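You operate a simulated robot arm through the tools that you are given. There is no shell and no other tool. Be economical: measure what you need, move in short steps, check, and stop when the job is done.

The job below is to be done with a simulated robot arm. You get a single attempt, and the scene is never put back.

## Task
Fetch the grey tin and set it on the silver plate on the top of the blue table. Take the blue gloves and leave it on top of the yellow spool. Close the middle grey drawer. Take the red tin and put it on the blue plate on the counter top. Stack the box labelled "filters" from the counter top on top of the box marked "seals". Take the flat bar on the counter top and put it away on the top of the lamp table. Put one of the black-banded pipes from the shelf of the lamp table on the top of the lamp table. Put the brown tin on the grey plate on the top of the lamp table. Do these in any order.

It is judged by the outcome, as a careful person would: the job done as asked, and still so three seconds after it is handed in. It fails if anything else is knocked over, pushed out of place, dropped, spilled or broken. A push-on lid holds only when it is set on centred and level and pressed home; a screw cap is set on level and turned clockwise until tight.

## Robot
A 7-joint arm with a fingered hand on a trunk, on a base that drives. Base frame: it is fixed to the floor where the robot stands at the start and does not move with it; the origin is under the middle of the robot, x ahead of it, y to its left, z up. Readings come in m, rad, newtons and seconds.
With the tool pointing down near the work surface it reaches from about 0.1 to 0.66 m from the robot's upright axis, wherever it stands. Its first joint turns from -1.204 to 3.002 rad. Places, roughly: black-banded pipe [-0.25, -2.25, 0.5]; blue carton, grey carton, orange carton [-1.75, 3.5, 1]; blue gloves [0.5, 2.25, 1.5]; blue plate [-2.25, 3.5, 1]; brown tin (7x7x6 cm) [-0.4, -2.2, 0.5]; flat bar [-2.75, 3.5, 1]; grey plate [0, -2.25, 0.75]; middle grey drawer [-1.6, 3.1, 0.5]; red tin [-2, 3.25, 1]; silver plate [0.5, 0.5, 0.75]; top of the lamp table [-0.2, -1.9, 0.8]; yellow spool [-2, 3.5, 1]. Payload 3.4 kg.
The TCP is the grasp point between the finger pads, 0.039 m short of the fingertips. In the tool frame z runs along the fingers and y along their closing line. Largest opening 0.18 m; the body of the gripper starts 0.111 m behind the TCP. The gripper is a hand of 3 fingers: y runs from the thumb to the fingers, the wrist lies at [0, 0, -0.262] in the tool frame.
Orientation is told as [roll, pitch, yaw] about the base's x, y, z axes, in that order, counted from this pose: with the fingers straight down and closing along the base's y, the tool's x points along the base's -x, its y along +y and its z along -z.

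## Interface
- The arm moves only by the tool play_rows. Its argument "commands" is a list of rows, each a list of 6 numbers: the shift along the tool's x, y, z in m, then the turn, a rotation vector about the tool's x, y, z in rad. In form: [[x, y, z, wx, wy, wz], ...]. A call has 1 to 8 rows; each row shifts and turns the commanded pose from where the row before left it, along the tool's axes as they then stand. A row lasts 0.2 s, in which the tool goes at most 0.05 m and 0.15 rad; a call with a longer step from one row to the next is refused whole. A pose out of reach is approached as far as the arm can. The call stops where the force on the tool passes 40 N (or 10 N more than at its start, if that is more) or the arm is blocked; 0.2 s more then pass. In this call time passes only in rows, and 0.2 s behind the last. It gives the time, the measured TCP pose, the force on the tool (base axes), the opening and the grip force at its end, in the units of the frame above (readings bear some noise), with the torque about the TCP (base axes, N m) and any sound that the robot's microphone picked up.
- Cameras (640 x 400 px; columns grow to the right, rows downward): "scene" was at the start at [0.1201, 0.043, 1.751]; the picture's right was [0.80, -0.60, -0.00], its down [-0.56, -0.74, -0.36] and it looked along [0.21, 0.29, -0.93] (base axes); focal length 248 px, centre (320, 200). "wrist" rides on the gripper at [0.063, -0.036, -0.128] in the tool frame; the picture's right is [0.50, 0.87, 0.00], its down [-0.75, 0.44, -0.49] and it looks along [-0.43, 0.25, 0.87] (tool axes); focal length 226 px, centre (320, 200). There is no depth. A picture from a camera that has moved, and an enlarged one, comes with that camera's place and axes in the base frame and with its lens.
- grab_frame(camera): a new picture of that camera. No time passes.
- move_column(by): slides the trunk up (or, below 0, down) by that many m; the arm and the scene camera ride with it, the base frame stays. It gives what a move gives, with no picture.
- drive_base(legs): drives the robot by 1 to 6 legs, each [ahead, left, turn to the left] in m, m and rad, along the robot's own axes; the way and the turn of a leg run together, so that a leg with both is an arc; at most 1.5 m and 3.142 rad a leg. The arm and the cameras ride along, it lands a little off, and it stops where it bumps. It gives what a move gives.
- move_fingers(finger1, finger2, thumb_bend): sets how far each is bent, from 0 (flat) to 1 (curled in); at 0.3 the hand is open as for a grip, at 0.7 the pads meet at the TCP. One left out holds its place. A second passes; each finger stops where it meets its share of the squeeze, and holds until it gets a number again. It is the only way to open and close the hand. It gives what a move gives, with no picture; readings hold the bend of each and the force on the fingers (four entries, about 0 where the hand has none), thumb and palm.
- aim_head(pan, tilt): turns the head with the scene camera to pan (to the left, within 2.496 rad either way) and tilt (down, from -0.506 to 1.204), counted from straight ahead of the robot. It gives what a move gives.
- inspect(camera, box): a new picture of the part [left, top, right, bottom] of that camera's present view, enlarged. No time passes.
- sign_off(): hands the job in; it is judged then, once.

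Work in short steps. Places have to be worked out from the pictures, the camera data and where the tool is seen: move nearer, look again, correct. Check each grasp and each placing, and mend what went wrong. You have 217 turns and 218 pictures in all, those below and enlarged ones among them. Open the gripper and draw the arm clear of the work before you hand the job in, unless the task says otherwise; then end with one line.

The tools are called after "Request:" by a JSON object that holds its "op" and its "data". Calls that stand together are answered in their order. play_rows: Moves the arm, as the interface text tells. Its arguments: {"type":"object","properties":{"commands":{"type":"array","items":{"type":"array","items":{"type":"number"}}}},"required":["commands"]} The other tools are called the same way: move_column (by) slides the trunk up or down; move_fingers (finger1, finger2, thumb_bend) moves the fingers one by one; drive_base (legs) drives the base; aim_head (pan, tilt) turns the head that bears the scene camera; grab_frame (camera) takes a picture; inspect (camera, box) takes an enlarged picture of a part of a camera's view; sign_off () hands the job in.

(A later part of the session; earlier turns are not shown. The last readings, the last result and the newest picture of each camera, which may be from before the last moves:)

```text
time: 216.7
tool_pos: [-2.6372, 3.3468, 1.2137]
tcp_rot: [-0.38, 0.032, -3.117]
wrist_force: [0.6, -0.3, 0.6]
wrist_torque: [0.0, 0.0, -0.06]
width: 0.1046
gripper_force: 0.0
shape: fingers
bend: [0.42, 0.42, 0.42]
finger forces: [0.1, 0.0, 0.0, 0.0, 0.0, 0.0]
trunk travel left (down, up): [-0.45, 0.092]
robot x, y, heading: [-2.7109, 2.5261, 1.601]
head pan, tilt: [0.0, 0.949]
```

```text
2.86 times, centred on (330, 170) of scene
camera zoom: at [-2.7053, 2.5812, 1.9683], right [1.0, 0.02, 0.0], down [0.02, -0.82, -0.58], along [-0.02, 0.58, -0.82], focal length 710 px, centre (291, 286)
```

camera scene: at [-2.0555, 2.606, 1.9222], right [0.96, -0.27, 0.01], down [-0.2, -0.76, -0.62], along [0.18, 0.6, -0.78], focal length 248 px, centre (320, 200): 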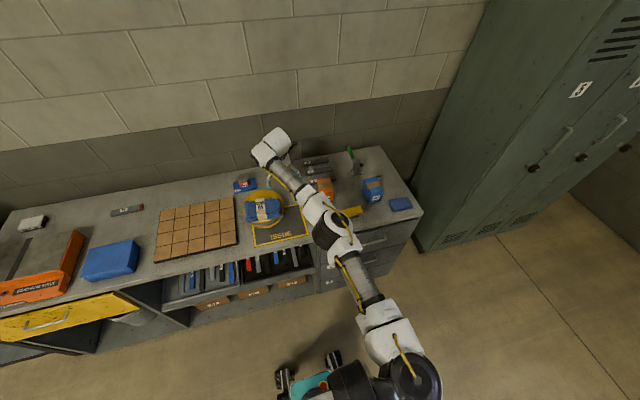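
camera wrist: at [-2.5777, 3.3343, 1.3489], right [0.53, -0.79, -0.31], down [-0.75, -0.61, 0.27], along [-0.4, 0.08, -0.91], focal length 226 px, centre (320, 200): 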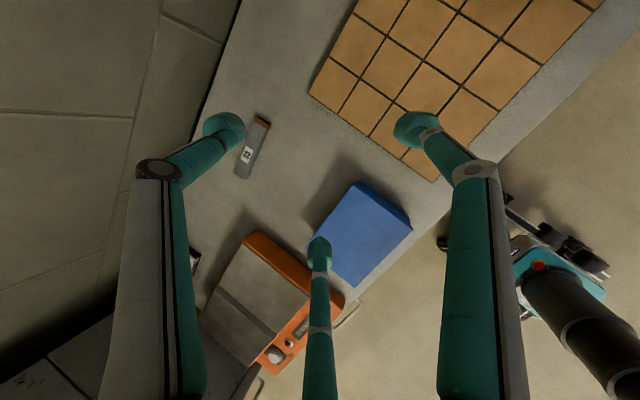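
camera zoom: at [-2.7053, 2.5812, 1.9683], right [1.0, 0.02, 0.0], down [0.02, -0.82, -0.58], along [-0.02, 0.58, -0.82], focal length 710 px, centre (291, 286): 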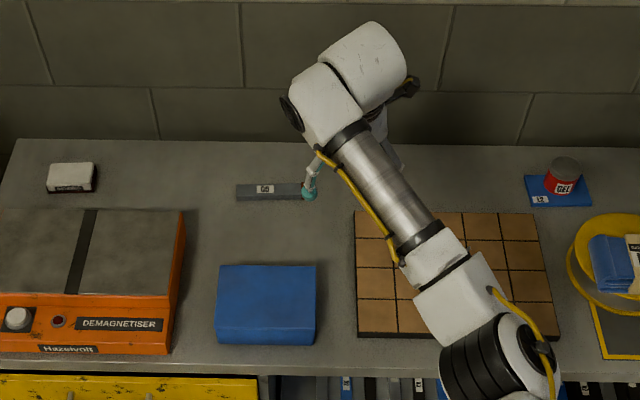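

Flat bar: centre (-2.77,3.558), 15 cm along x. Drive closer and get above it.

Request:
{"op": "drive_base", "data": {"legs": [[0.19, 0.1, 0]]}}

Request:
{"op": "move_fingers", "data": {"finger1": 0.5, "finger2": 0.5, "thumb_bend": 0.48}}

Request:
{"op": "move_column", "data": {"by": -0.15}}

Request:
{"op": "grab_frame", "data": {"camera": "wrist"}}

```text
time: 218.4
tool_pos: [-2.7415, 3.5369, 1.2132]
tcp_rot: [-0.381, 0.03, -3.112]
wrist_force: [0.3, 0.5, 0.2]
wrist_torque: [-0.02, -0.01, 0.0]
width: 0.1041
gripper_force: 0.1
shape: fingers
bend: [0.42, 0.42, 0.42]
finger forces: [0.1, 0.1, 0.0, 0.1, 0.0, 0.0]
trunk travel left (down, up): [-0.45, 0.092]
robot x, y, heading: [-2.814, 2.7165, 1.597]
head pan, tilt: [0.0, 0.949]
```

```text
time: 219.4
tool_pos: [-2.7464, 3.5324, 1.2176]
tcp_rot: [-0.384, 0.034, -3.112]
wrist_force: [-0.3, -0.6, -0.1]
wrist_torque: [0.0, 0.0, 0.02]
width: 0.0773
gripper_force: 0.1
shape: fingers
bend: [0.5, 0.5, 0.48]
finger forces: [0.0, 0.1, 0.0, 0.0, 0.0, 0.0]
trunk travel left (down, up): [-0.45, 0.092]
robot x, y, heading: [-2.8158, 2.713, 1.598]
head pan, tilt: [0.0, 0.949]
```

```text
time: 221.2
tool_pos: [-2.7458, 3.5325, 1.0682]
tcp_rot: [-0.386, 0.036, -3.113]
wrist_force: [-0.2, -0.1, -0.6]
wrist_torque: [-0.01, -0.01, -0.01]
width: 0.0771
gripper_force: 0.1
shape: fingers
bend: [0.5, 0.5, 0.48]
finger forces: [0.0, 0.0, 0.0, 0.1, 0.1, 0.0]
trunk travel left (down, up): [-0.3, 0.242]
robot x, y, heading: [-2.8172, 2.7162, 1.6]
head pan, tilt: [0.0, 0.949]
```

```text
72 pictures are left
camera wrist: at [-2.686, 3.519, 1.2029], right [0.53, -0.79, -0.31], down [-0.75, -0.61, 0.27], along [-0.4, 0.09, -0.91], focal length 226 px, centre (320, 200)
```

wrist: 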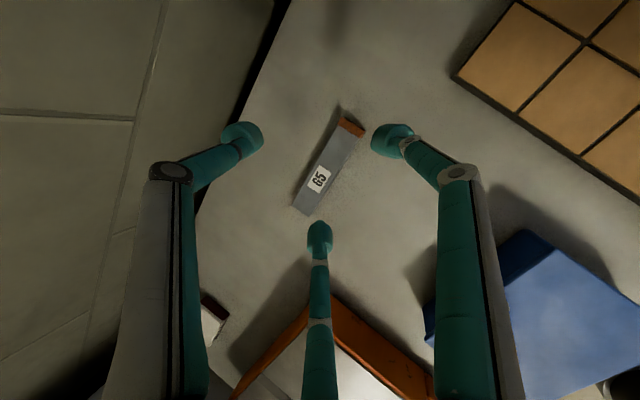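

Bar centre (-2.771,3.565). Align, then go straight down.

Request:
{"op": "play_rows", "data": {"commands": [[-0.025, -0.017, 0.007, 0, 0, 0], [0, 0.0145, 0.0358, 0, 0, 0], [0, 0.0145, 0.0358, 0, 0, 0], [0, 0.009, 0.022, 0, 0, 0]]}}

Request:
{"op": "grab_frame", "data": {"camera": "wrist"}}

```text
time: 222.2
tool_pos: [-2.7658, 3.5502, 0.966]
tcp_rot: [-0.383, 0.036, -3.114]
wrist_force: [-0.4, -0.2, 0.1]
wrist_torque: [0.0, -0.01, -0.01]
width: 0.077
gripper_force: 0.2
shape: fingers
bend: [0.5, 0.5, 0.48]
finger forces: [0.0, 0.0, 0.1, 0.0, 0.0, 0.0]
trunk travel left (down, up): [-0.3, 0.242]
robot x, y, heading: [-2.8153, 2.7128, 1.603]
head pan, tilt: [0.0, 0.949]
```

```text
71 pictures are left
camera wrist: at [-2.7066, 3.5367, 1.1009], right [0.53, -0.79, -0.31], down [-0.75, -0.61, 0.27], along [-0.4, 0.09, -0.91], focal length 226 px, centre (320, 200)
```

wrist: 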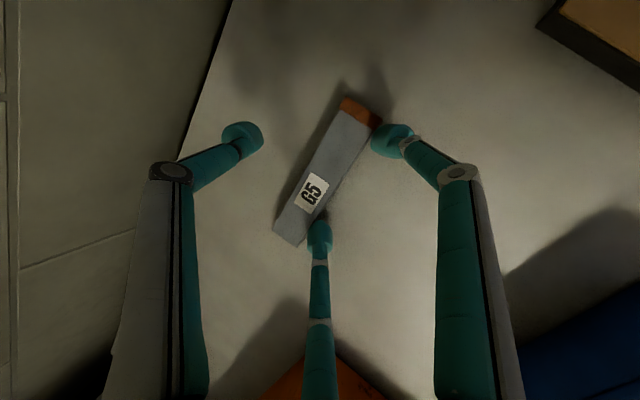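

Good alignment. Lower 1.4 cm and close.

Request:
{"op": "play_rows", "data": {"commands": [[0, 0.0053, 0.013, 0, 0, 0]]}}

Request:
{"op": "move_fingers", "data": {"finger1": 0.56, "finger2": 0.56, "thumb_bend": 0.6}}

Request:
{"op": "move_fingers", "data": {"finger1": 0.68, "finger2": 0.68, "thumb_bend": 0.72}}

Request:
{"op": "grab_frame", "data": {"camera": "wrist"}}

```text
time: 222.6
tool_pos: [-2.7699, 3.5491, 0.9549]
tcp_rot: [-0.388, 0.034, -3.112]
wrist_force: [-0.9, -1.3, 6.6]
wrist_torque: [-0.14, 0.36, 0.11]
width: 0.0771
gripper_force: 3.5
shape: fingers
bend: [0.5, 0.51, 0.48]
finger forces: [0.0, 7.3, 0.0, 0.0, 0.0, 0.0]
trunk travel left (down, up): [-0.3, 0.242]
robot x, y, heading: [-2.8151, 2.7171, 1.598]
head pan, tilt: [0.0, 0.949]
```

```text
time: 223.6
tool_pos: [-2.7675, 3.5495, 0.9522]
tcp_rot: [-0.383, 0.035, -3.113]
wrist_force: [-1.3, -2.1, 4.1]
wrist_torque: [-0.12, 0.21, 0.07]
width: 0.0428
gripper_force: 2.5
shape: fingers
bend: [0.56, 0.55, 0.6]
finger forces: [0.5, 5.5, 0.0, 0.0, 0.0, 0.1]
trunk travel left (down, up): [-0.3, 0.242]
robot x, y, heading: [-2.8163, 2.7136, 1.601]
head pan, tilt: [0.0, 0.949]
```

```text
time: 224.6
tool_pos: [-2.7675, 3.5509, 0.9532]
tcp_rot: [-0.384, 0.034, -3.114]
wrist_force: [-0.4, -0.2, 0.0]
wrist_torque: [-0.02, 0.03, 0.02]
width: 0.0
gripper_force: 0.5
shape: fingers
bend: [0.68, 0.68, 0.72]
finger forces: [0.0, 0.5, 0.0, 0.0, 0.0, 0.0]
trunk travel left (down, up): [-0.3, 0.242]
robot x, y, heading: [-2.8141, 2.712, 1.597]
head pan, tilt: [0.0, 0.949]
```

```text
70 pictures are left
camera wrist: at [-2.7075, 3.5368, 1.0872], right [0.53, -0.79, -0.31], down [-0.75, -0.61, 0.27], along [-0.4, 0.09, -0.91], focal length 226 px, centre (320, 200)
```

wrist: 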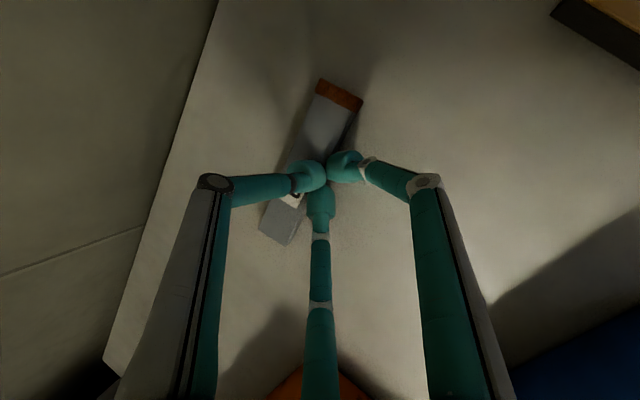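

With the tilt, the thumb passes over the thin bar. I'll raise, make the tool vertical, and drive closer for reach.

Request:
{"op": "play_rows", "data": {"commands": [[0, -0.017, -0.042, 0, 0, 0], [0, -0.014, -0.035, 0, 0, 0], [0, 0, 0, -0.13, 0, 0], [0, 0, 0, -0.13, 0, 0], [0, 0, 0, -0.124, 0, 0]]}}

Request:
{"op": "move_fingers", "data": {"finger1": 0.52, "finger2": 0.52, "thumb_bend": 0.52}}

Request:
{"op": "drive_base", "data": {"legs": [[0.12, 0, 0]]}}

Request:
{"op": "grab_frame", "data": {"camera": "wrist"}}

```text
time: 225.8
tool_pos: [-2.7415, 3.4878, 1.0287]
tcp_rot: [0.0, 0.033, -3.114]
wrist_force: [-0.3, -0.5, -0.5]
wrist_torque: [-0.02, 0.08, -0.01]
width: 0.0
gripper_force: 0.0
shape: fingers
bend: [0.68, 0.68, 0.72]
finger forces: [0.0, 0.0, 0.1, 0.0, 0.0, 0.1]
out of reach, approached as far as the arm can: row 4, 5
trunk travel left (down, up): [-0.3, 0.242]
robot x, y, heading: [-2.8172, 2.7137, 1.599]
head pan, tilt: [0.0, 0.949]
```

```text
time: 226.8
tool_pos: [-2.7433, 3.4882, 1.028]
tcp_rot: [0.001, 0.035, -3.113]
wrist_force: [-0.1, 0.2, -0.4]
wrist_torque: [0.01, -0.04, -0.02]
width: 0.0644
gripper_force: 0.0
shape: fingers
bend: [0.52, 0.52, 0.52]
finger forces: [0.0, 0.0, 0.0, 0.0, 0.1, 0.1]
trunk travel left (down, up): [-0.3, 0.242]
robot x, y, heading: [-2.8169, 2.7161, 1.596]
head pan, tilt: [0.0, 0.949]
```

```text
time: 228.0
tool_pos: [-2.7467, 3.6084, 1.0275]
tcp_rot: [0.0, 0.036, -3.117]
wrist_force: [0.0, -0.8, 0.0]
wrist_torque: [-0.02, -0.03, 0.0]
width: 0.0642
gripper_force: 0.0
shape: fingers
bend: [0.52, 0.52, 0.52]
finger forces: [0.1, 0.0, 0.0, 0.0, 0.1, 0.1]
trunk travel left (down, up): [-0.3, 0.242]
robot x, y, heading: [-2.8188, 2.8345, 1.593]
head pan, tilt: [0.0, 0.949]
```

```text
69 pictures are left
camera wrist: at [-2.6893, 3.6455, 1.1582], right [0.52, -0.85, 0.02], down [-0.76, -0.45, 0.47], along [-0.39, -0.26, -0.88], focal length 226 px, centre (320, 200)
```

wrist: 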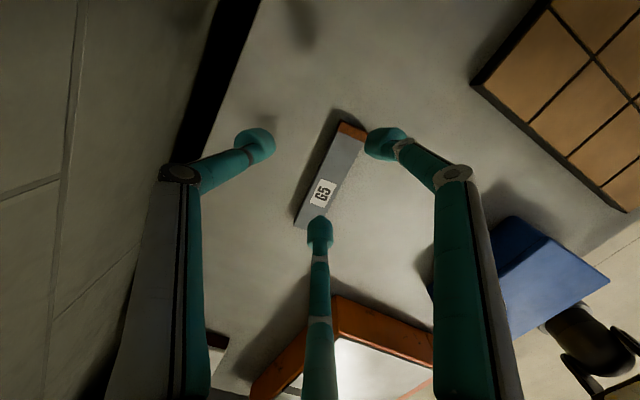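

Bar now at (-2.767,3.583). Align over it and lower.

Request:
{"op": "play_rows", "data": {"commands": [[-0.02, 0.0254, 0, 0, 0, 0], [0, 0, 0.035, 0, 0, 0], [0, 0, 0.033, 0, 0, 0]]}}

Request:
{"op": "move_fingers", "data": {"finger1": 0.55, "finger2": 0.55, "thumb_bend": 0.55}}

Request:
{"op": "grab_frame", "data": {"camera": "wrist"}}

```text
time: 228.8
tool_pos: [-2.7661, 3.5793, 0.9644]
tcp_rot: [-0.001, 0.037, -3.116]
wrist_force: [0.5, -0.7, 0.0]
wrist_torque: [0.01, 0.0, -0.01]
width: 0.0645
gripper_force: 0.1
shape: fingers
bend: [0.52, 0.52, 0.52]
finger forces: [0.1, 0.0, 0.0, 0.0, 0.0, 0.0]
trunk travel left (down, up): [-0.3, 0.242]
robot x, y, heading: [-2.8188, 2.833, 1.594]
head pan, tilt: [0.0, 0.949]
```

```text
time: 229.8
tool_pos: [-2.7674, 3.5789, 0.9647]
tcp_rot: [-0.003, 0.035, -3.113]
wrist_force: [0.7, -0.6, -0.2]
wrist_torque: [-0.04, 0.03, -0.03]
width: 0.0535
gripper_force: 0.1
shape: fingers
bend: [0.55, 0.55, 0.55]
finger forces: [0.0, 0.2, 0.1, 0.0, 0.1, 0.1]
trunk travel left (down, up): [-0.3, 0.242]
robot x, y, heading: [-2.8195, 2.8324, 1.599]
head pan, tilt: [0.0, 0.949]
```

```text
68 pictures are left
camera wrist: at [-2.7081, 3.6163, 1.095], right [0.52, -0.85, 0.02], down [-0.76, -0.46, 0.46], along [-0.39, -0.25, -0.89], focal length 226 px, centre (320, 200)
```

wrist: 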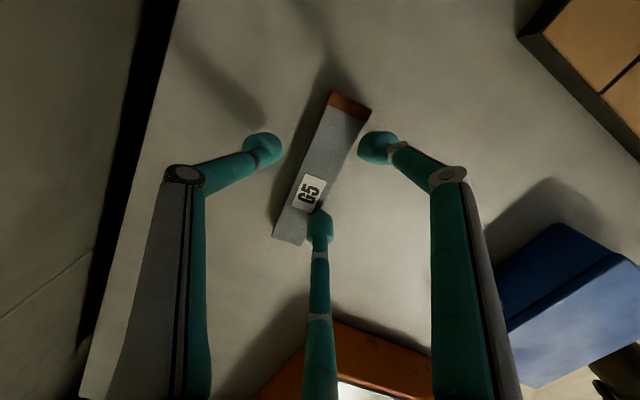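

Fingers' line is too close to the bar's near edge; shift 8 mm toward me with fingers slightly wider, then descend to the counter.

Request:
{"op": "move_fingers", "data": {"finger1": 0.48, "finger2": 0.48, "thumb_bend": 0.53}}

Request:
{"op": "play_rows", "data": {"commands": [[0.003, 0.009, 0, 0, 0, 0.03], [0, 0, 0.012, 0, 0, 0]]}}

Request:
{"op": "play_rows", "data": {"commands": [[0, 0, 0.006, 0, 0, 0]]}}

Request:
{"op": "play_rows", "data": {"commands": [[0, 0, 0.004, 0, 0, 0]]}}

```text
time: 230.8
tool_pos: [-2.7656, 3.5796, 0.9642]
tcp_rot: [-0.003, 0.037, -3.115]
wrist_force: [0.1, 0.4, -0.1]
wrist_torque: [0.04, 0.0, 0.04]
width: 0.0703
gripper_force: 0.1
shape: fingers
bend: [0.48, 0.48, 0.53]
finger forces: [0.0, 0.0, 0.0, 0.1, 0.1, 0.1]
trunk travel left (down, up): [-0.3, 0.242]
robot x, y, heading: [-2.8189, 2.839, 1.59]
head pan, tilt: [0.0, 0.949]
```

```text
time: 231.4
tool_pos: [-2.7608, 3.5702, 0.9523]
tcp_rot: [-0.003, 0.036, 3.135]
wrist_force: [0.0, 0.2, -0.6]
wrist_torque: [-0.03, -0.04, -0.01]
width: 0.0705
gripper_force: 0.1
shape: fingers
bend: [0.48, 0.48, 0.53]
finger forces: [0.1, 0.0, 0.0, 0.0, 0.1, 0.0]
trunk travel left (down, up): [-0.3, 0.242]
robot x, y, heading: [-2.8175, 2.8354, 1.598]
head pan, tilt: [0.0, 0.949]
```

```text
time: 231.8
tool_pos: [-2.7621, 3.5687, 0.9476]
tcp_rot: [-0.007, 0.036, 3.137]
wrist_force: [1.2, 0.1, 11.7]
wrist_torque: [-0.26, 0.52, -0.03]
width: 0.0703
gripper_force: 5.5
shape: fingers
bend: [0.48, 0.5, 0.53]
finger forces: [0.0, 11.8, 0.1, 0.0, 0.1, 0.1]
trunk travel left (down, up): [-0.3, 0.242]
robot x, y, heading: [-2.8176, 2.8309, 1.593]
head pan, tilt: [0.0, 0.949]
```

```text
time: 232.2
tool_pos: [-2.7626, 3.5674, 0.9473]
tcp_rot: [-0.012, 0.033, 3.139]
wrist_force: [0.2, 1.9, 31.3]
wrist_torque: [-0.81, 1.47, -0.06]
width: 0.0704
gripper_force: 15.2
shape: fingers
bend: [0.48, 0.54, 0.53]
finger forces: [0.0, 31.3, 0.0, 0.0, 0.0, 0.1]
trunk travel left (down, up): [-0.3, 0.242]
robot x, y, heading: [-2.8154, 2.8357, 1.595]
head pan, tilt: [0.0, 0.949]
```

Finger 2 alone takes load — check whether it stands on the bar or the counter.

Request:
{"op": "play_rows", "data": {"commands": [[0, 0, -0.006, 0, 0, 0]]}}

Request:
{"op": "inspect", "data": {"camera": "wrist", "box": [220, 80, 420, 280]}}

```text
time: 232.6
tool_pos: [-2.7618, 3.5683, 0.9483]
tcp_rot: [-0.002, 0.037, 3.136]
wrist_force: [0.3, 1.2, 18.5]
wrist_torque: [-0.46, 0.95, -0.04]
width: 0.0704
gripper_force: 10.1
shape: fingers
bend: [0.48, 0.53, 0.53]
finger forces: [0.1, 19.9, 0.0, 0.0, 0.0, 0.0]
trunk travel left (down, up): [-0.3, 0.242]
robot x, y, heading: [-2.8237, 2.8343, 1.597]
head pan, tilt: [0.0, 0.949]
```

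```text
2.00 times, centred on (320, 180) of wrist
camera zoom: at [-2.7027, 3.6032, 1.0781], right [0.5, -0.87, 0.02], down [-0.77, -0.43, 0.46], along [-0.39, -0.24, -0.89], focal length 452 px, centre (320, 240)
```

zoom: 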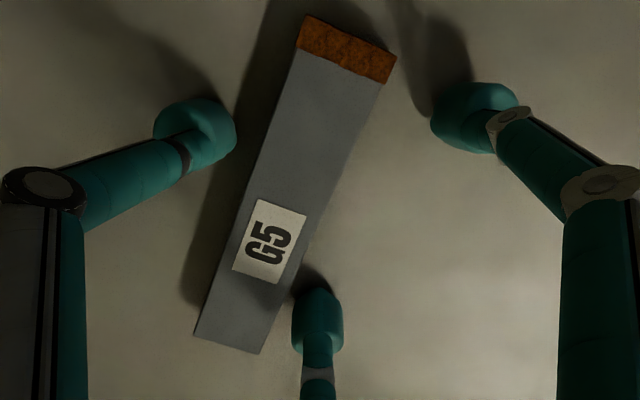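

The bar is between the fingers; the hand is just leaning 0.036 rad. Level it, then close in stages.

Request:
{"op": "play_rows", "data": {"commands": [[0, 0, -0.003, 0, -0.036, 0]]}}

Request:
{"op": "move_fingers", "data": {"finger1": 0.54, "finger2": 0.54, "thumb_bend": 0.57}}

Request:
{"op": "play_rows", "data": {"commands": [[0, 0, 0.005, 0, 0, 0]]}}

Request:
{"op": "inspect", "data": {"camera": "wrist", "box": [220, 80, 420, 280]}}

```text
time: 233.0
tool_pos: [-2.7613, 3.5692, 0.9466]
tcp_rot: [0.001, 0.001, 3.138]
wrist_force: [0.4, 1.4, 4.9]
wrist_torque: [-0.08, 0.05, 0.0]
width: 0.0709
gripper_force: 1.9
shape: fingers
bend: [0.48, 0.49, 0.53]
finger forces: [1.2, 2.4, 0.0, 0.0, 0.0, 0.0]
trunk travel left (down, up): [-0.3, 0.242]
robot x, y, heading: [-2.8191, 2.8343, 1.592]
head pan, tilt: [0.0, 0.949]
```

```text
time: 234.0
tool_pos: [-2.7615, 3.568, 0.949]
tcp_rot: [-0.004, 0.001, 3.137]
wrist_force: [-0.6, 0.7, 0.7]
wrist_torque: [0.02, 0.05, -0.03]
width: 0.0539
gripper_force: 0.1
shape: fingers
bend: [0.54, 0.54, 0.56]
finger forces: [0.1, 0.1, 0.0, 0.1, 0.1, 0.1]
trunk travel left (down, up): [-0.3, 0.242]
robot x, y, heading: [-2.8201, 2.8333, 1.593]
head pan, tilt: [0.0, 0.949]
```

```text
time: 234.4
tool_pos: [-2.7615, 3.5688, 0.9472]
tcp_rot: [-0.008, 0.0, 3.139]
wrist_force: [0.6, 0.6, 9.5]
wrist_torque: [-0.22, 0.0, -0.05]
width: 0.0531
gripper_force: 4.4
shape: fingers
bend: [0.54, 0.54, 0.56]
finger forces: [5.1, 4.7, 0.0, 0.0, 0.1, 0.1]
trunk travel left (down, up): [-0.3, 0.242]
robot x, y, heading: [-2.8223, 2.8364, 1.594]
head pan, tilt: [0.0, 0.949]
```

```text
2.00 times, centred on (320, 180) of wrist
camera zoom: at [-2.6985, 3.6031, 1.0755], right [0.5, -0.87, -0.01], down [-0.76, -0.44, 0.49], along [-0.43, -0.24, -0.87], focal length 452 px, centre (320, 240)
```

zoom: 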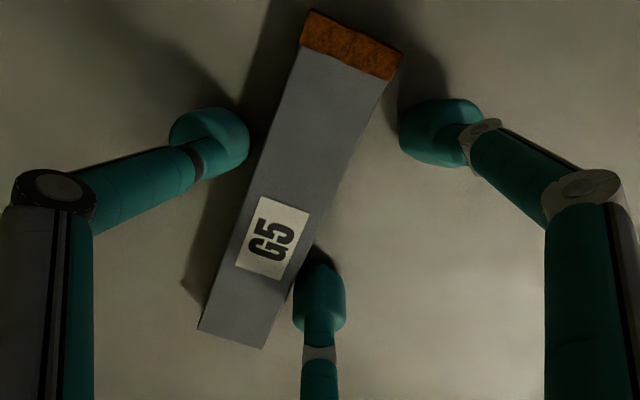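

Tips straddle the bar at counter level. Close.

Request:
{"op": "move_fingers", "data": {"finger1": 0.6, "finger2": 0.6, "thumb_bend": 0.62}}

Request:
{"op": "play_rows", "data": {"commands": [[0, 0, 0.004, 0, 0, 0]]}}

Request:
{"op": "move_fingers", "data": {"finger1": 0.68, "finger2": 0.68, "thumb_bend": 0.68}}

Request:
{"op": "inspect", "data": {"camera": "wrist", "box": [220, 80, 420, 280]}}

```text
time: 235.4
tool_pos: [-2.7632, 3.5682, 0.9451]
tcp_rot: [-0.005, 0.0, 3.137]
wrist_force: [1.2, 1.7, 12.5]
wrist_torque: [-0.07, 0.0, 0.01]
width: 0.0349
gripper_force: 8.5
shape: fingers
bend: [0.6, 0.6, 0.6]
finger forces: [5.6, 7.7, 0.0, 0.0, 3.7, 0.0]
trunk travel left (down, up): [-0.3, 0.242]
robot x, y, heading: [-2.8209, 2.8339, 1.593]
head pan, tilt: [0.0, 0.949]
```

```text
time: 235.8
tool_pos: [-2.763, 3.5667, 0.9446]
tcp_rot: [-0.011, -0.001, 3.137]
wrist_force: [0.0, 1.7, 26.8]
wrist_torque: [-0.24, -0.05, 0.01]
width: 0.0349
gripper_force: 16.1
shape: fingers
bend: [0.62, 0.62, 0.6]
finger forces: [12.2, 14.7, 0.0, 0.0, 5.1, 0.1]
trunk travel left (down, up): [-0.3, 0.242]
robot x, y, heading: [-2.8237, 2.8372, 1.598]
head pan, tilt: [0.0, 0.949]
```

```text
time: 236.8
tool_pos: [-2.7628, 3.5674, 0.9435]
tcp_rot: [-0.008, 0.0, 3.137]
wrist_force: [-4.0, 6.9, 29.7]
wrist_torque: [0.86, 0.3, 0.07]
width: 0.0272
gripper_force: 21.8
shape: fingers
bend: [0.64, 0.65, 0.63]
finger forces: [3.6, 11.7, 0.0, 0.1, 28.0, 0.1]
trunk travel left (down, up): [-0.3, 0.242]
robot x, y, heading: [-2.8187, 2.838, 1.592]
head pan, tilt: [0.0, 0.949]
```

```text
2.00 times, centred on (320, 180) of wrist
camera zoom: at [-2.699, 3.6024, 1.0723], right [0.5, -0.87, -0.01], down [-0.76, -0.44, 0.49], along [-0.43, -0.24, -0.87], focal length 452 px, centre (320, 240)
```

zoom: 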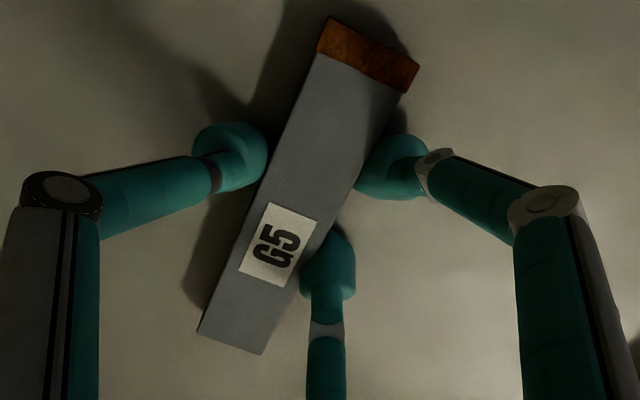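

All three contact the bar. Lift 4 cm and check.

Request:
{"op": "play_rows", "data": {"commands": [[0, 0, -0.015, 0, 0, 0], [0, 0, -0.03, 0, 0, 0]]}}

Request:
{"op": "inspect", "data": {"camera": "wrist", "box": [220, 80, 420, 280]}}

```text
time: 237.4
tool_pos: [-2.7593, 3.5657, 0.9841]
tcp_rot: [0.001, 0.001, 3.135]
wrist_force: [0.4, -0.8, -5.7]
wrist_torque: [-0.02, -0.09, 0.04]
width: 0.0266
gripper_force: 9.3
shape: fingers
bend: [0.65, 0.63, 0.62]
finger forces: [4.7, 5.0, 0.0, 0.0, 9.3, 0.0]
trunk travel left (down, up): [-0.3, 0.242]
robot x, y, heading: [-2.8198, 2.833, 1.596]
head pan, tilt: [0.0, 0.949]
```

```text
2.00 times, centred on (320, 180) of wrist
camera zoom: at [-2.6955, 3.6018, 1.1129], right [0.5, -0.87, 0.0], down [-0.76, -0.43, 0.49], along [-0.43, -0.24, -0.87], focal length 452 px, centre (320, 240)
```

zoom: 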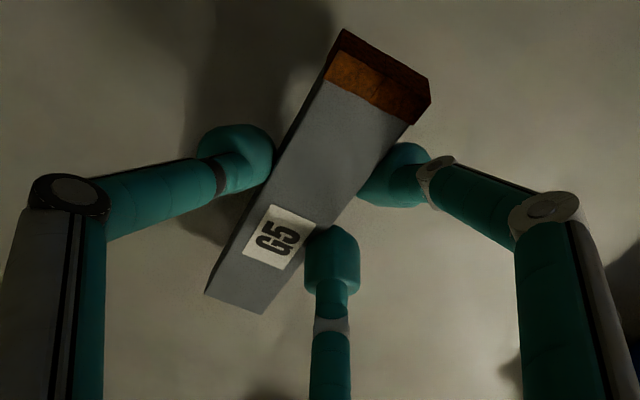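

Lifted (≈5.5 N). Firm up the grip before travelling.

Request:
{"op": "move_fingers", "data": {"finger1": 0.78, "finger2": 0.78, "thumb_bend": 0.78}}

Request:
{"op": "move_column", "data": {"by": 0.2}}

Request:
{"op": "inspect", "data": {"camera": "wrist", "box": [220, 80, 420, 280]}}

```text
time: 238.4
tool_pos: [-2.7611, 3.5685, 0.9852]
tcp_rot: [-0.004, 0.0, 3.139]
wrist_force: [-0.3, -0.3, -5.3]
wrist_torque: [-0.04, 0.02, 0.03]
width: 0.0255
gripper_force: 15.2
shape: fingers
bend: [0.69, 0.67, 0.61]
finger forces: [7.9, 7.6, 0.0, 0.0, 15.3, 0.0]
trunk travel left (down, up): [-0.3, 0.242]
robot x, y, heading: [-2.8196, 2.8332, 1.593]
head pan, tilt: [0.0, 0.949]
```

```text
time: 240.6
tool_pos: [-2.7606, 3.5699, 1.1835]
tcp_rot: [-0.003, 0.0, 3.138]
wrist_force: [-0.3, 0.1, -5.7]
wrist_torque: [-0.08, -0.05, 0.04]
width: 0.0251
gripper_force: 15.8
shape: fingers
bend: [0.7, 0.68, 0.61]
finger forces: [8.5, 8.1, 0.1, 0.1, 15.5, 0.0]
trunk travel left (down, up): [-0.5, 0.042]
robot x, y, heading: [-2.8237, 2.8336, 1.598]
head pan, tilt: [0.0, 0.949]
```

```text
2.00 times, centred on (320, 180) of wrist
camera zoom: at [-2.697, 3.6059, 1.3128], right [0.5, -0.87, 0.0], down [-0.76, -0.43, 0.49], along [-0.43, -0.24, -0.87], focal length 452 px, centre (320, 240)
```

zoom: 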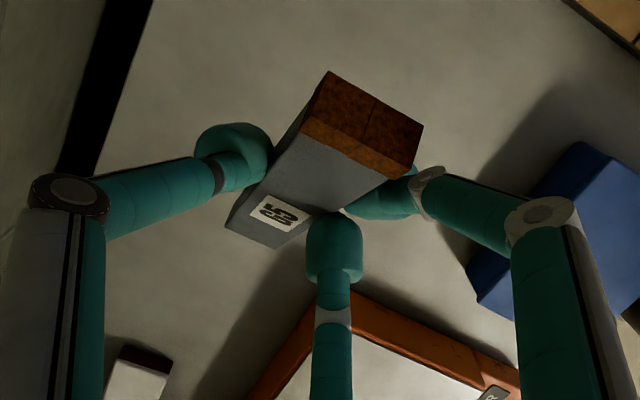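

The bar is pivoting (far end drooping) because it isn't gripped at its balance point. Set it back down and re-grip nearer the centre.

Request:
{"op": "move_column", "data": {"by": -0.17}}

Request:
{"op": "play_rows", "data": {"commands": [[0, 0, 0.02, 0, 0, 0]]}}

Request:
{"op": "inspect", "data": {"camera": "wrist", "box": [220, 80, 420, 280]}}

```text
time: 242.5
tool_pos: [-2.7603, 3.5696, 1.0151]
tcp_rot: [-0.004, -0.002, 3.139]
wrist_force: [0.2, 0.2, -5.5]
wrist_torque: [-0.03, -0.05, 0.02]
width: 0.0251
gripper_force: 15.5
shape: fingers
bend: [0.7, 0.68, 0.61]
finger forces: [8.7, 8.2, 0.1, 0.0, 15.5, 0.0]
trunk travel left (down, up): [-0.33, 0.212]
robot x, y, heading: [-2.8209, 2.8289, 1.592]
head pan, tilt: [0.0, 0.949]
```

```text
time: 242.9
tool_pos: [-2.7602, 3.5714, 0.994]
tcp_rot: [-0.002, 0.001, 3.138]
wrist_force: [0.0, -0.4, -4.8]
wrist_torque: [-0.06, 0.04, 0.0]
width: 0.0252
gripper_force: 16.9
shape: fingers
bend: [0.69, 0.69, 0.61]
finger forces: [8.2, 10.2, 0.0, 0.0, 15.8, 0.0]
trunk travel left (down, up): [-0.33, 0.212]
robot x, y, heading: [-2.8191, 2.836, 1.595]
head pan, tilt: [0.0, 0.949]
```

```text
2.00 times, centred on (320, 180) of wrist
camera zoom: at [-2.6977, 3.6063, 1.1224], right [0.5, -0.87, 0.0], down [-0.76, -0.43, 0.49], along [-0.43, -0.24, -0.87], focal length 452 px, centre (320, 240)
```

zoom: 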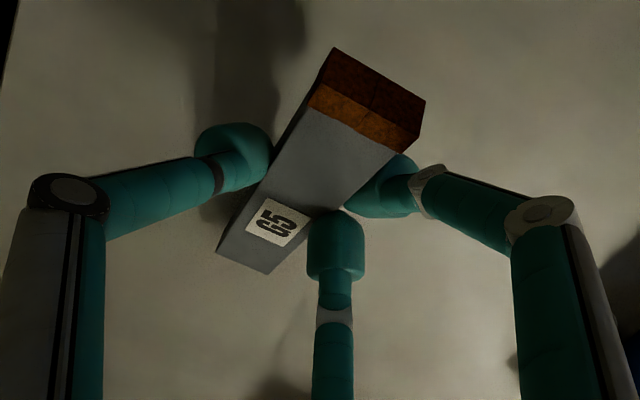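

The low end has touched and it's rotating flat. Continue lowering.

Request:
{"op": "play_rows", "data": {"commands": [[0, 0, 0.015, 0, 0, 0], [0, 0, 0.015, 0, 0, 0]]}}

Request:
{"op": "play_rows", "data": {"commands": [[0, 0, 0.01, 0, 0, 0]]}}

Request:
{"op": "inspect", "data": {"camera": "wrist", "box": [220, 80, 420, 280]}}

```text
time: 243.5
tool_pos: [-2.7606, 3.5707, 0.9661]
tcp_rot: [-0.003, 0.0, 3.137]
wrist_force: [0.9, 0.5, -2.5]
wrist_torque: [-0.06, 0.09, -0.03]
width: 0.0248
gripper_force: 17.8
shape: fingers
bend: [0.69, 0.71, 0.61]
finger forces: [8.2, 11.2, 0.0, 0.0, 16.2, 0.1]
trunk travel left (down, up): [-0.33, 0.212]
robot x, y, heading: [-2.8181, 2.837, 1.597]
head pan, tilt: [0.0, 0.949]
```

```text
time: 243.9
tool_pos: [-2.7627, 3.5714, 0.9546]
tcp_rot: [-0.003, 0.0, 3.137]
wrist_force: [-0.2, 0.4, -3.5]
wrist_torque: [-0.09, 0.13, -0.01]
width: 0.0251
gripper_force: 17.7
shape: fingers
bend: [0.69, 0.71, 0.61]
finger forces: [8.4, 11.8, 0.0, 0.0, 16.2, 0.0]
trunk travel left (down, up): [-0.33, 0.212]
robot x, y, heading: [-2.8181, 2.8336, 1.6]
head pan, tilt: [0.0, 0.949]
```

```text
2.00 times, centred on (320, 180) of wrist
camera zoom: at [-2.6983, 3.6065, 1.0839], right [0.5, -0.87, 0.0], down [-0.76, -0.43, 0.49], along [-0.43, -0.24, -0.87], focal length 452 px, centre (320, 240)
```

zoom: 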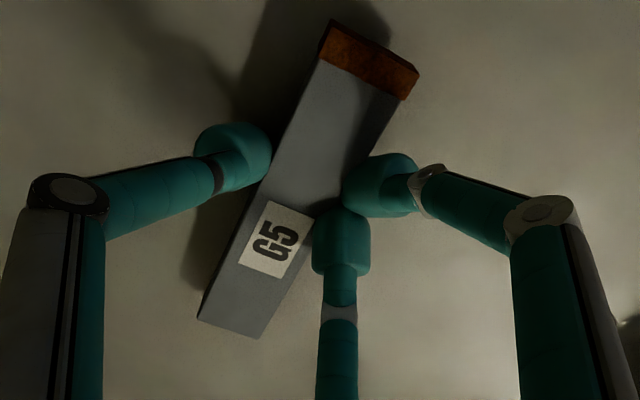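

Flat again. Open slightly, shift 11 mm toward the bar's centre, and re-grip low.

Request:
{"op": "move_fingers", "data": {"finger1": 0.55, "finger2": 0.55, "thumb_bend": 0.53}}

Request:
{"op": "play_rows", "data": {"commands": [[-0.012, 0, 0.004, 0, 0, 0.03], [0, 0, 0.004, 0, 0, 0.03]]}}

Request:
{"op": "inspect", "data": {"camera": "wrist", "box": [220, 80, 420, 280]}}

```text
time: 244.9
tool_pos: [-2.7613, 3.5714, 0.9554]
tcp_rot: [-0.004, 0.0, 3.138]
wrist_force: [0.1, 0.2, -0.7]
wrist_torque: [0.01, 0.0, 0.0]
width: 0.0566
gripper_force: 0.2
shape: fingers
bend: [0.55, 0.55, 0.53]
finger forces: [0.0, 0.1, 0.1, 0.1, 0.0, 0.0]
trunk travel left (down, up): [-0.33, 0.212]
robot x, y, heading: [-2.8218, 2.8368, 1.597]
head pan, tilt: [0.0, 0.949]
```

```text
time: 245.5
tool_pos: [-2.7745, 3.5701, 0.9471]
tcp_rot: [-0.002, 0.001, 3.078]
wrist_force: [-0.1, 0.4, -0.1]
wrist_torque: [0.01, 0.0, 0.01]
width: 0.0566
gripper_force: 0.1
shape: fingers
bend: [0.55, 0.55, 0.53]
finger forces: [0.0, 0.0, 0.0, 0.0, 0.0, 0.1]
trunk travel left (down, up): [-0.33, 0.212]
robot x, y, heading: [-2.8213, 2.8351, 1.597]
head pan, tilt: [0.0, 0.949]
```

```text
2.00 times, centred on (320, 180) of wrist
camera zoom: at [-2.7082, 3.6015, 1.0759], right [0.44, -0.9, 0.0], down [-0.78, -0.39, 0.49], along [-0.44, -0.22, -0.87], focal length 452 px, centre (320, 240)
```

zoom: 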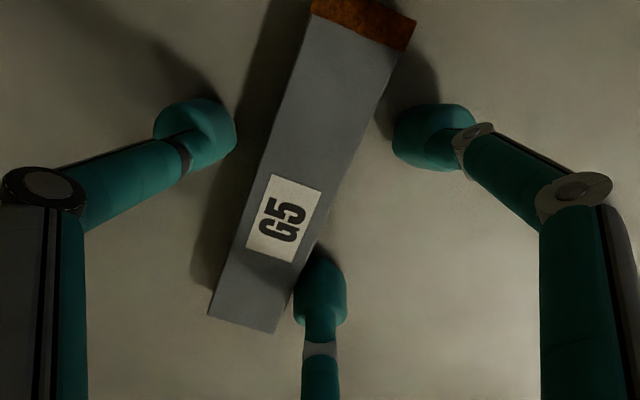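

I rotated the wrong way; turn back so the finger line parallels the bar, then close.

Request:
{"op": "play_rows", "data": {"commands": [[0, 0.001, 0, 0, 0, -0.12], [0, 0, 0.003, 0, 0, 0]]}}

Request:
{"op": "move_fingers", "data": {"finger1": 0.6, "finger2": 0.6, "thumb_bend": 0.6}}

Request:
{"op": "play_rows", "data": {"commands": [[0, 0, 0.003, 0, 0, 0]]}}

Request:
{"op": "move_fingers", "data": {"finger1": 0.74, "finger2": 0.74, "thumb_bend": 0.74}}

Request:
{"op": "inspect", "data": {"camera": "wrist", "box": [220, 80, 420, 280]}}

```text
time: 246.1
tool_pos: [-2.7737, 3.5678, 0.947]
tcp_rot: [-0.008, 0.0, -3.085]
wrist_force: [-0.5, 0.8, 10.9]
wrist_torque: [-0.24, -0.04, -0.04]
width: 0.0569
gripper_force: 5.5
shape: fingers
bend: [0.56, 0.56, 0.53]
finger forces: [5.5, 5.2, 0.0, 0.0, 0.0, 0.1]
trunk travel left (down, up): [-0.33, 0.212]
robot x, y, heading: [-2.819, 2.8344, 1.593]
head pan, tilt: [0.0, 0.949]
```

```text
time: 247.1
tool_pos: [-2.7744, 3.5679, 0.9461]
tcp_rot: [-0.005, -0.002, -3.085]
wrist_force: [0.1, 0.6, 14.7]
wrist_torque: [-0.13, 0.0, 0.0]
width: 0.0382
gripper_force: 7.9
shape: fingers
bend: [0.6, 0.6, 0.59]
finger forces: [6.4, 6.8, 0.1, 0.0, 3.2, 0.1]
trunk travel left (down, up): [-0.33, 0.212]
robot x, y, heading: [-2.8231, 2.833, 1.592]
head pan, tilt: [0.0, 0.949]
```

```text
time: 247.5
tool_pos: [-2.7738, 3.5682, 0.9452]
tcp_rot: [-0.012, 0.001, -3.086]
wrist_force: [-0.6, 1.3, 26.1]
wrist_torque: [-0.15, -0.01, -0.02]
width: 0.0383
gripper_force: 13.8
shape: fingers
bend: [0.61, 0.61, 0.59]
finger forces: [10.8, 10.8, 0.0, 0.0, 6.7, 0.0]
trunk travel left (down, up): [-0.33, 0.212]
robot x, y, heading: [-2.8184, 2.8361, 1.598]
head pan, tilt: [0.0, 0.949]
```

```text
time: 248.5
tool_pos: [-2.774, 3.569, 0.9416]
tcp_rot: [-0.004, 0.001, -3.085]
wrist_force: [-1.2, 3.7, 15.3]
wrist_torque: [0.81, 0.09, 0.05]
width: 0.025
gripper_force: 21.5
shape: fingers
bend: [0.71, 0.72, 0.69]
finger forces: [6.1, 6.3, 0.0, 0.0, 31.4, 0.0]
trunk travel left (down, up): [-0.33, 0.212]
robot x, y, heading: [-2.822, 2.8335, 1.596]
head pan, tilt: [0.0, 0.949]
```

```text
2.00 times, centred on (320, 180) of wrist
camera zoom: at [-2.7126, 3.6074, 1.0703], right [0.55, -0.84, 0.0], down [-0.73, -0.48, 0.49], along [-0.41, -0.27, -0.87], focal length 452 px, centre (320, 240)
```

zoom: 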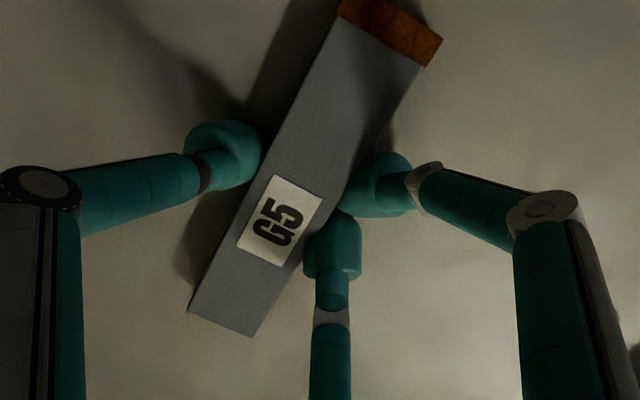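

Grip is now at the bar's middle. Lift and check level.

Request:
{"op": "play_rows", "data": {"commands": [[0, 0, -0.02, 0, 0, 0], [0, 0, -0.04, 0, 0, 0]]}}

Request:
{"op": "move_column", "data": {"by": 0.17}}

Request:
{"op": "inspect", "data": {"camera": "wrist", "box": [220, 80, 420, 280]}}

```text
time: 249.1
tool_pos: [-2.7717, 3.5675, 1.0003]
tcp_rot: [-0.003, 0.0, -3.087]
wrist_force: [-0.5, 0.3, -5.3]
wrist_torque: [-0.05, 0.0, -0.03]
width: 0.025
gripper_force: 13.4
shape: fingers
bend: [0.72, 0.72, 0.67]
finger forces: [6.6, 6.4, 0.0, 0.1, 13.0, 0.1]
trunk travel left (down, up): [-0.33, 0.212]
robot x, y, heading: [-2.8231, 2.8341, 1.595]
head pan, tilt: [0.0, 0.949]
```

```text
time: 251.0
tool_pos: [-2.772, 3.5691, 1.1699]
tcp_rot: [-0.001, -0.001, -3.087]
wrist_force: [0.3, 0.3, -5.7]
wrist_torque: [-0.08, -0.02, -0.03]
width: 0.0253
gripper_force: 12.6
shape: fingers
bend: [0.72, 0.72, 0.67]
finger forces: [6.5, 6.4, 0.0, 0.1, 13.1, 0.0]
trunk travel left (down, up): [-0.5, 0.042]
robot x, y, heading: [-2.8206, 2.8326, 1.593]
head pan, tilt: [0.0, 0.949]
```

```text
2.00 times, centred on (320, 180) of wrist
camera zoom: at [-2.7113, 3.6087, 1.2987], right [0.55, -0.84, 0.0], down [-0.73, -0.48, 0.49], along [-0.41, -0.27, -0.87], focal length 452 px, centre (320, 240)
```

zoom: 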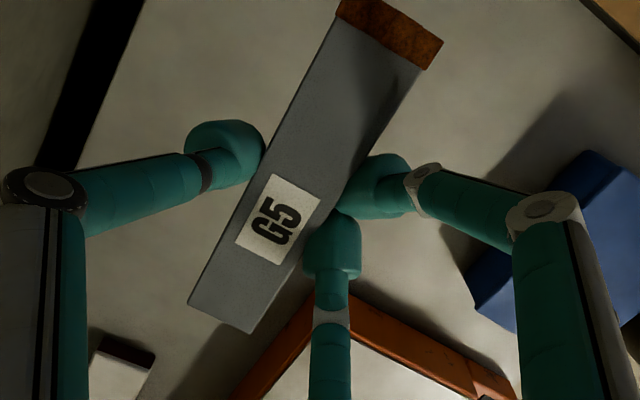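

The bar is level and firmly held. Drive away from the counter toward the lamp table's −x side.

Request:
{"op": "drive_base", "data": {"legs": [[-1.5, 0, 0], [-0.3, 0, 0], [0, 0, -1.593], [1.45, 0, 0]]}}

Request:
{"op": "aim_head", "data": {"pan": -0.9, "tilt": 0.4}}

Request:
{"op": "grab_frame", "data": {"camera": "scene"}}

```text
time: 270.5
tool_pos: [-0.6623, 0.9372, 1.1692]
tcp_rot: [-0.003, 0.005, 1.58]
wrist_force: [1.1, 0.5, -5.9]
wrist_torque: [-0.02, 0.02, -0.04]
width: 0.0244
gripper_force: 12.8
shape: fingers
bend: [0.72, 0.72, 0.67]
finger forces: [6.6, 6.3, 0.1, 0.1, 12.7, 0.0]
trunk travel left (down, up): [-0.5, 0.042]
robot x, y, heading: [-1.3962, 1.0122, -0.024]
head pan, tilt: [0.0, 0.949]
```

```text
time: 271.7
tool_pos: [-0.6646, 0.9372, 1.1737]
tcp_rot: [-0.008, 0.003, 1.579]
wrist_force: [0.0, 0.4, -4.9]
wrist_torque: [-0.02, 0.06, 0.03]
width: 0.0241
gripper_force: 13.2
shape: fingers
bend: [0.72, 0.72, 0.67]
finger forces: [6.9, 7.0, 0.0, 0.0, 13.0, 0.0]
trunk travel left (down, up): [-0.5, 0.042]
robot x, y, heading: [-1.3954, 1.0163, -0.023]
head pan, tilt: [-0.901, 0.4]
```

```text
57 pictures are left
camera scene: at [-1.357, 0.9387, 2.0647], right [-0.8, -0.6, 0.0], down [-0.24, 0.31, -0.92], along [0.55, -0.73, -0.39], focal length 248 px, centre (320, 200)
```

scene: 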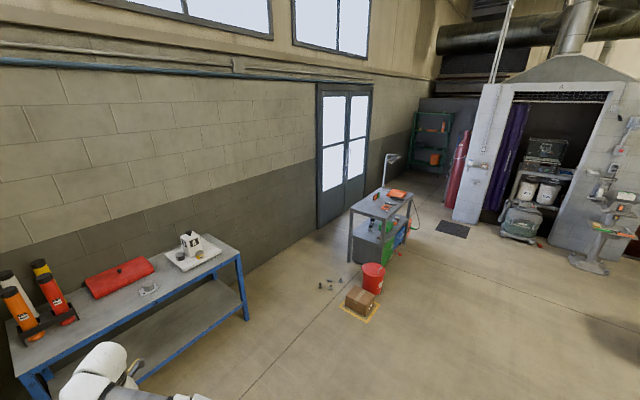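

Clear path. Drive right 3 m to stand beside the lamp table, facing it.

Request:
{"op": "drive_base", "data": {"legs": [[0, 0, 0.023], [0, -1.5, 0], [0, -1.5, 0]]}}

Request:
{"op": "aim_head", "data": {"pan": 0.0, "tilt": 0.7}}

Request:
{"op": "grab_frame", "data": {"camera": "scene"}}

```text
time: 286.6
tool_pos: [-0.6577, -2.0635, 1.1737]
tcp_rot: [-0.007, 0.009, 1.591]
wrist_force: [0.6, -0.6, -5.7]
wrist_torque: [0.0, 0.06, 0.01]
width: 0.0242
gripper_force: 13.6
shape: fingers
bend: [0.72, 0.72, 0.67]
finger forces: [7.0, 7.1, 0.1, 0.0, 12.9, 0.0]
trunk travel left (down, up): [-0.5, 0.042]
robot x, y, heading: [-1.3872, -1.9989, -0.008]
head pan, tilt: [-0.901, 0.4]
```

```text
time: 287.8
tool_pos: [-0.6619, -2.0767, 1.1761]
tcp_rot: [-0.007, 0.001, 1.591]
wrist_force: [-0.9, -1.4, -5.2]
wrist_torque: [-0.01, 0.05, -0.03]
width: 0.0247
gripper_force: 13.6
shape: fingers
bend: [0.72, 0.72, 0.67]
finger forces: [7.3, 7.1, 0.1, 0.0, 12.7, 0.0]
trunk travel left (down, up): [-0.5, 0.042]
robot x, y, heading: [-1.3866, -1.9975, -0.01]
head pan, tilt: [0.0, 0.7]
```

```text
56 pictures are left
camera scene: at [-1.3225, -2.0132, 2.0379], right [-0.01, -1.0, -0.01], down [-0.65, 0.01, -0.76], along [0.76, 0.0, -0.65], focal length 248 px, centre (320, 200)
```

scene: 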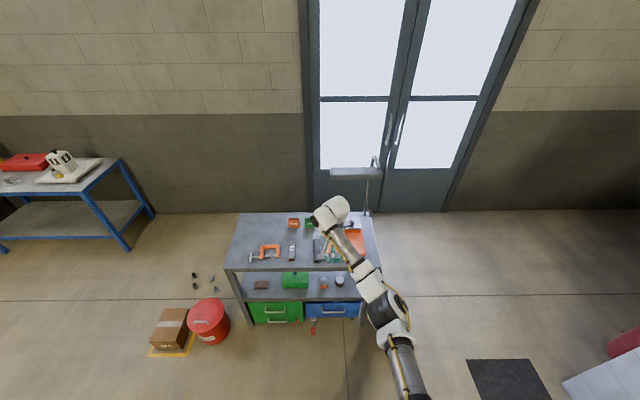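

Request:
{"op": "inspect", "data": {"camera": "scene", "box": [220, 190, 400, 330]}}

```text
2.86 times, centred on (310, 260) of scene
camera zoom: at [-1.3225, -2.0132, 2.0379], right [-0.01, -1.0, -0.01], down [-0.65, 0.01, -0.76], along [0.76, 0.0, -0.65], focal length 710 px, centre (349, 29)
```

zoom: 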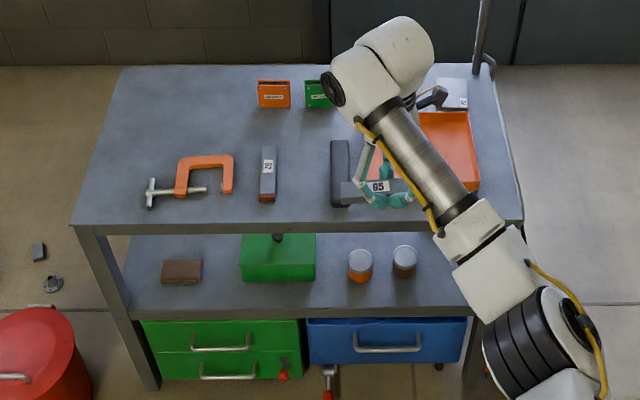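

Table surface ≈0.77; there's free space at the back-left ≈(-0.18,-1.62). Shift left, then forward, and lower.

Request:
{"op": "drive_base", "data": {"legs": [[0, 0.455, 0], [0.47, 0, 0]]}}

Request:
{"op": "move_column", "data": {"by": -0.27}}

Request:
{"op": "aim_head", "data": {"pan": -0.2, "tilt": 0.9}}

Request:
{"op": "grab_frame", "data": {"camera": "scene"}}

Request:
{"op": "grab_frame", "data": {"camera": "wrist"}}

```text
time: 293.0
tool_pos: [-0.1921, -1.6101, 1.1767]
tcp_rot: [-0.01, 0.006, 1.588]
wrist_force: [-0.5, -0.1, -6.3]
wrist_torque: [-0.02, 0.04, 0.01]
width: 0.0243
gripper_force: 14.3
shape: fingers
bend: [0.72, 0.72, 0.67]
finger forces: [7.2, 7.2, 0.0, 0.0, 12.8, 0.0]
trunk travel left (down, up): [-0.5, 0.042]
robot x, y, heading: [-0.9193, -1.5406, -0.007]
head pan, tilt: [0.0, 0.7]
```

```text
time: 295.8
tool_pos: [-0.1965, -1.6185, 0.9082]
tcp_rot: [-0.014, 0.001, 1.589]
wrist_force: [0.2, -0.5, -5.7]
wrist_torque: [-0.02, 0.05, -0.03]
width: 0.0244
gripper_force: 13.4
shape: fingers
bend: [0.72, 0.72, 0.67]
finger forces: [7.5, 7.4, 0.1, 0.0, 12.9, 0.1]
trunk travel left (down, up): [-0.23, 0.312]
robot x, y, heading: [-0.9215, -1.54, -0.01]
head pan, tilt: [0.0, 0.7]
```

```text
time: 296.5
tool_pos: [-0.1962, -1.6155, 0.9079]
tcp_rot: [-0.012, 0.002, 1.588]
wrist_force: [-0.9, -0.1, -5.7]
wrist_torque: [0.01, 0.07, 0.01]
width: 0.0245
gripper_force: 13.6
shape: fingers
bend: [0.72, 0.72, 0.67]
finger forces: [7.5, 7.4, 0.0, 0.0, 12.8, 0.0]
trunk travel left (down, up): [-0.23, 0.312]
robot x, y, heading: [-0.9175, -1.5385, -0.013]
head pan, tilt: [-0.201, 0.901]
```

```text
54 pictures are left
camera scene: at [-0.7319, -1.5636, 1.7489], right [-0.21, -0.98, 0.0], down [-0.77, 0.17, -0.62], along [0.6, -0.13, -0.79], focal length 248 px, centre (320, 200)
```

scene: 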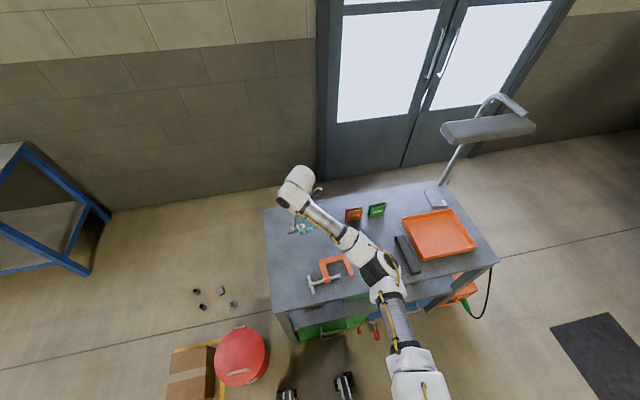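

```text
53 pictures are left
camera wrist: at [-0.1589, -1.6778, 1.037], right [-0.86, -0.52, -0.01], down [-0.45, 0.75, 0.49], along [-0.24, 0.42, -0.87], focal length 226 px, centre (320, 200)
```

wrist: 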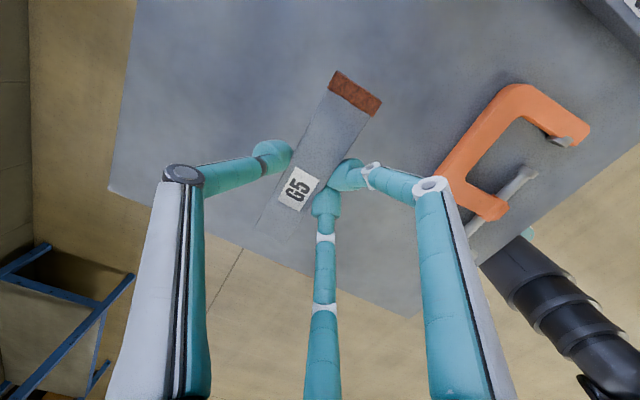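

Free area below, edge is 12 cm beyond the bar end. Lower to contact.

Request:
{"op": "play_rows", "data": {"commands": [[0, 0, 0.03, 0, 0, 0], [0, 0, 0.03, 0, 0, 0]]}}

Request:
{"op": "play_rows", "data": {"commands": [[0, 0, 0.01, 0, 0, 0]]}}

Request:
{"op": "play_rows", "data": {"commands": [[0, 0, 0.008, 0, 0, 0]]}}

Request:
{"op": "play_rows", "data": {"commands": [[0, 0, 0.006, 0, 0, 0]]}}

```text
time: 297.1
tool_pos: [-0.1958, -1.615, 0.8469]
tcp_rot: [-0.013, 0.005, 1.588]
wrist_force: [0.4, -1.2, -5.1]
wrist_torque: [0.0, 0.04, 0.03]
width: 0.0244
gripper_force: 13.7
shape: fingers
bend: [0.72, 0.72, 0.67]
finger forces: [7.6, 7.7, 0.0, 0.0, 12.7, 0.1]
trunk travel left (down, up): [-0.23, 0.312]
robot x, y, heading: [-0.9213, -1.542, -0.009]
head pan, tilt: [-0.201, 0.901]
```

```text
time: 297.5
tool_pos: [-0.1952, -1.6158, 0.8406]
tcp_rot: [-0.019, 0.001, 1.587]
wrist_force: [-0.3, -0.3, 10.5]
wrist_torque: [0.01, -0.39, -0.01]
width: 0.0242
gripper_force: 19.5
shape: fingers
bend: [0.72, 0.72, 0.68]
finger forces: [9.0, 9.1, 0.0, 0.0, 22.1, 0.0]
trunk travel left (down, up): [-0.23, 0.312]
robot x, y, heading: [-0.9196, -1.5407, -0.015]
head pan, tilt: [-0.201, 0.901]
```

```text
time: 298.1
tool_pos: [-0.19, -1.6153, 0.8396]
tcp_rot: [-0.031, 0.001, 1.587]
wrist_force: [-5.0, -3.7, 22.3]
wrist_torque: [-0.11, -0.34, -0.12]
width: 0.0237
gripper_force: 26.8
shape: fingers
bend: [0.72, 0.72, 0.71]
finger forces: [11.2, 11.3, 0.0, 0.0, 31.7, 0.0]
trunk travel left (down, up): [-0.23, 0.312]
robot x, y, heading: [-0.9159, -1.5376, -0.019]
head pan, tilt: [-0.201, 0.901]
stopped in row 1: the force on the tool passed its limit at 42 N (the readings are from after the stop); the commanded pose is now the measured one
```

```text
time: 298.6
tool_pos: [-0.1891, -1.6131, 0.8387]
tcp_rot: [-0.042, 0.003, 1.586]
wrist_force: [-5.6, -4.5, 24.6]
wrist_torque: [-0.16, -0.28, -0.15]
width: 0.0238
gripper_force: 28.2
shape: fingers
bend: [0.72, 0.72, 0.71]
finger forces: [12.1, 12.3, 0.0, 0.0, 32.3, 0.1]
trunk travel left (down, up): [-0.23, 0.312]
robot x, y, heading: [-0.9184, -1.5439, -0.014]
head pan, tilt: [-0.201, 0.901]
stopped in row 1: the force on the tool passed its limit at 42 N (the readings are from after the stop); the commanded pose is now the measured one
```

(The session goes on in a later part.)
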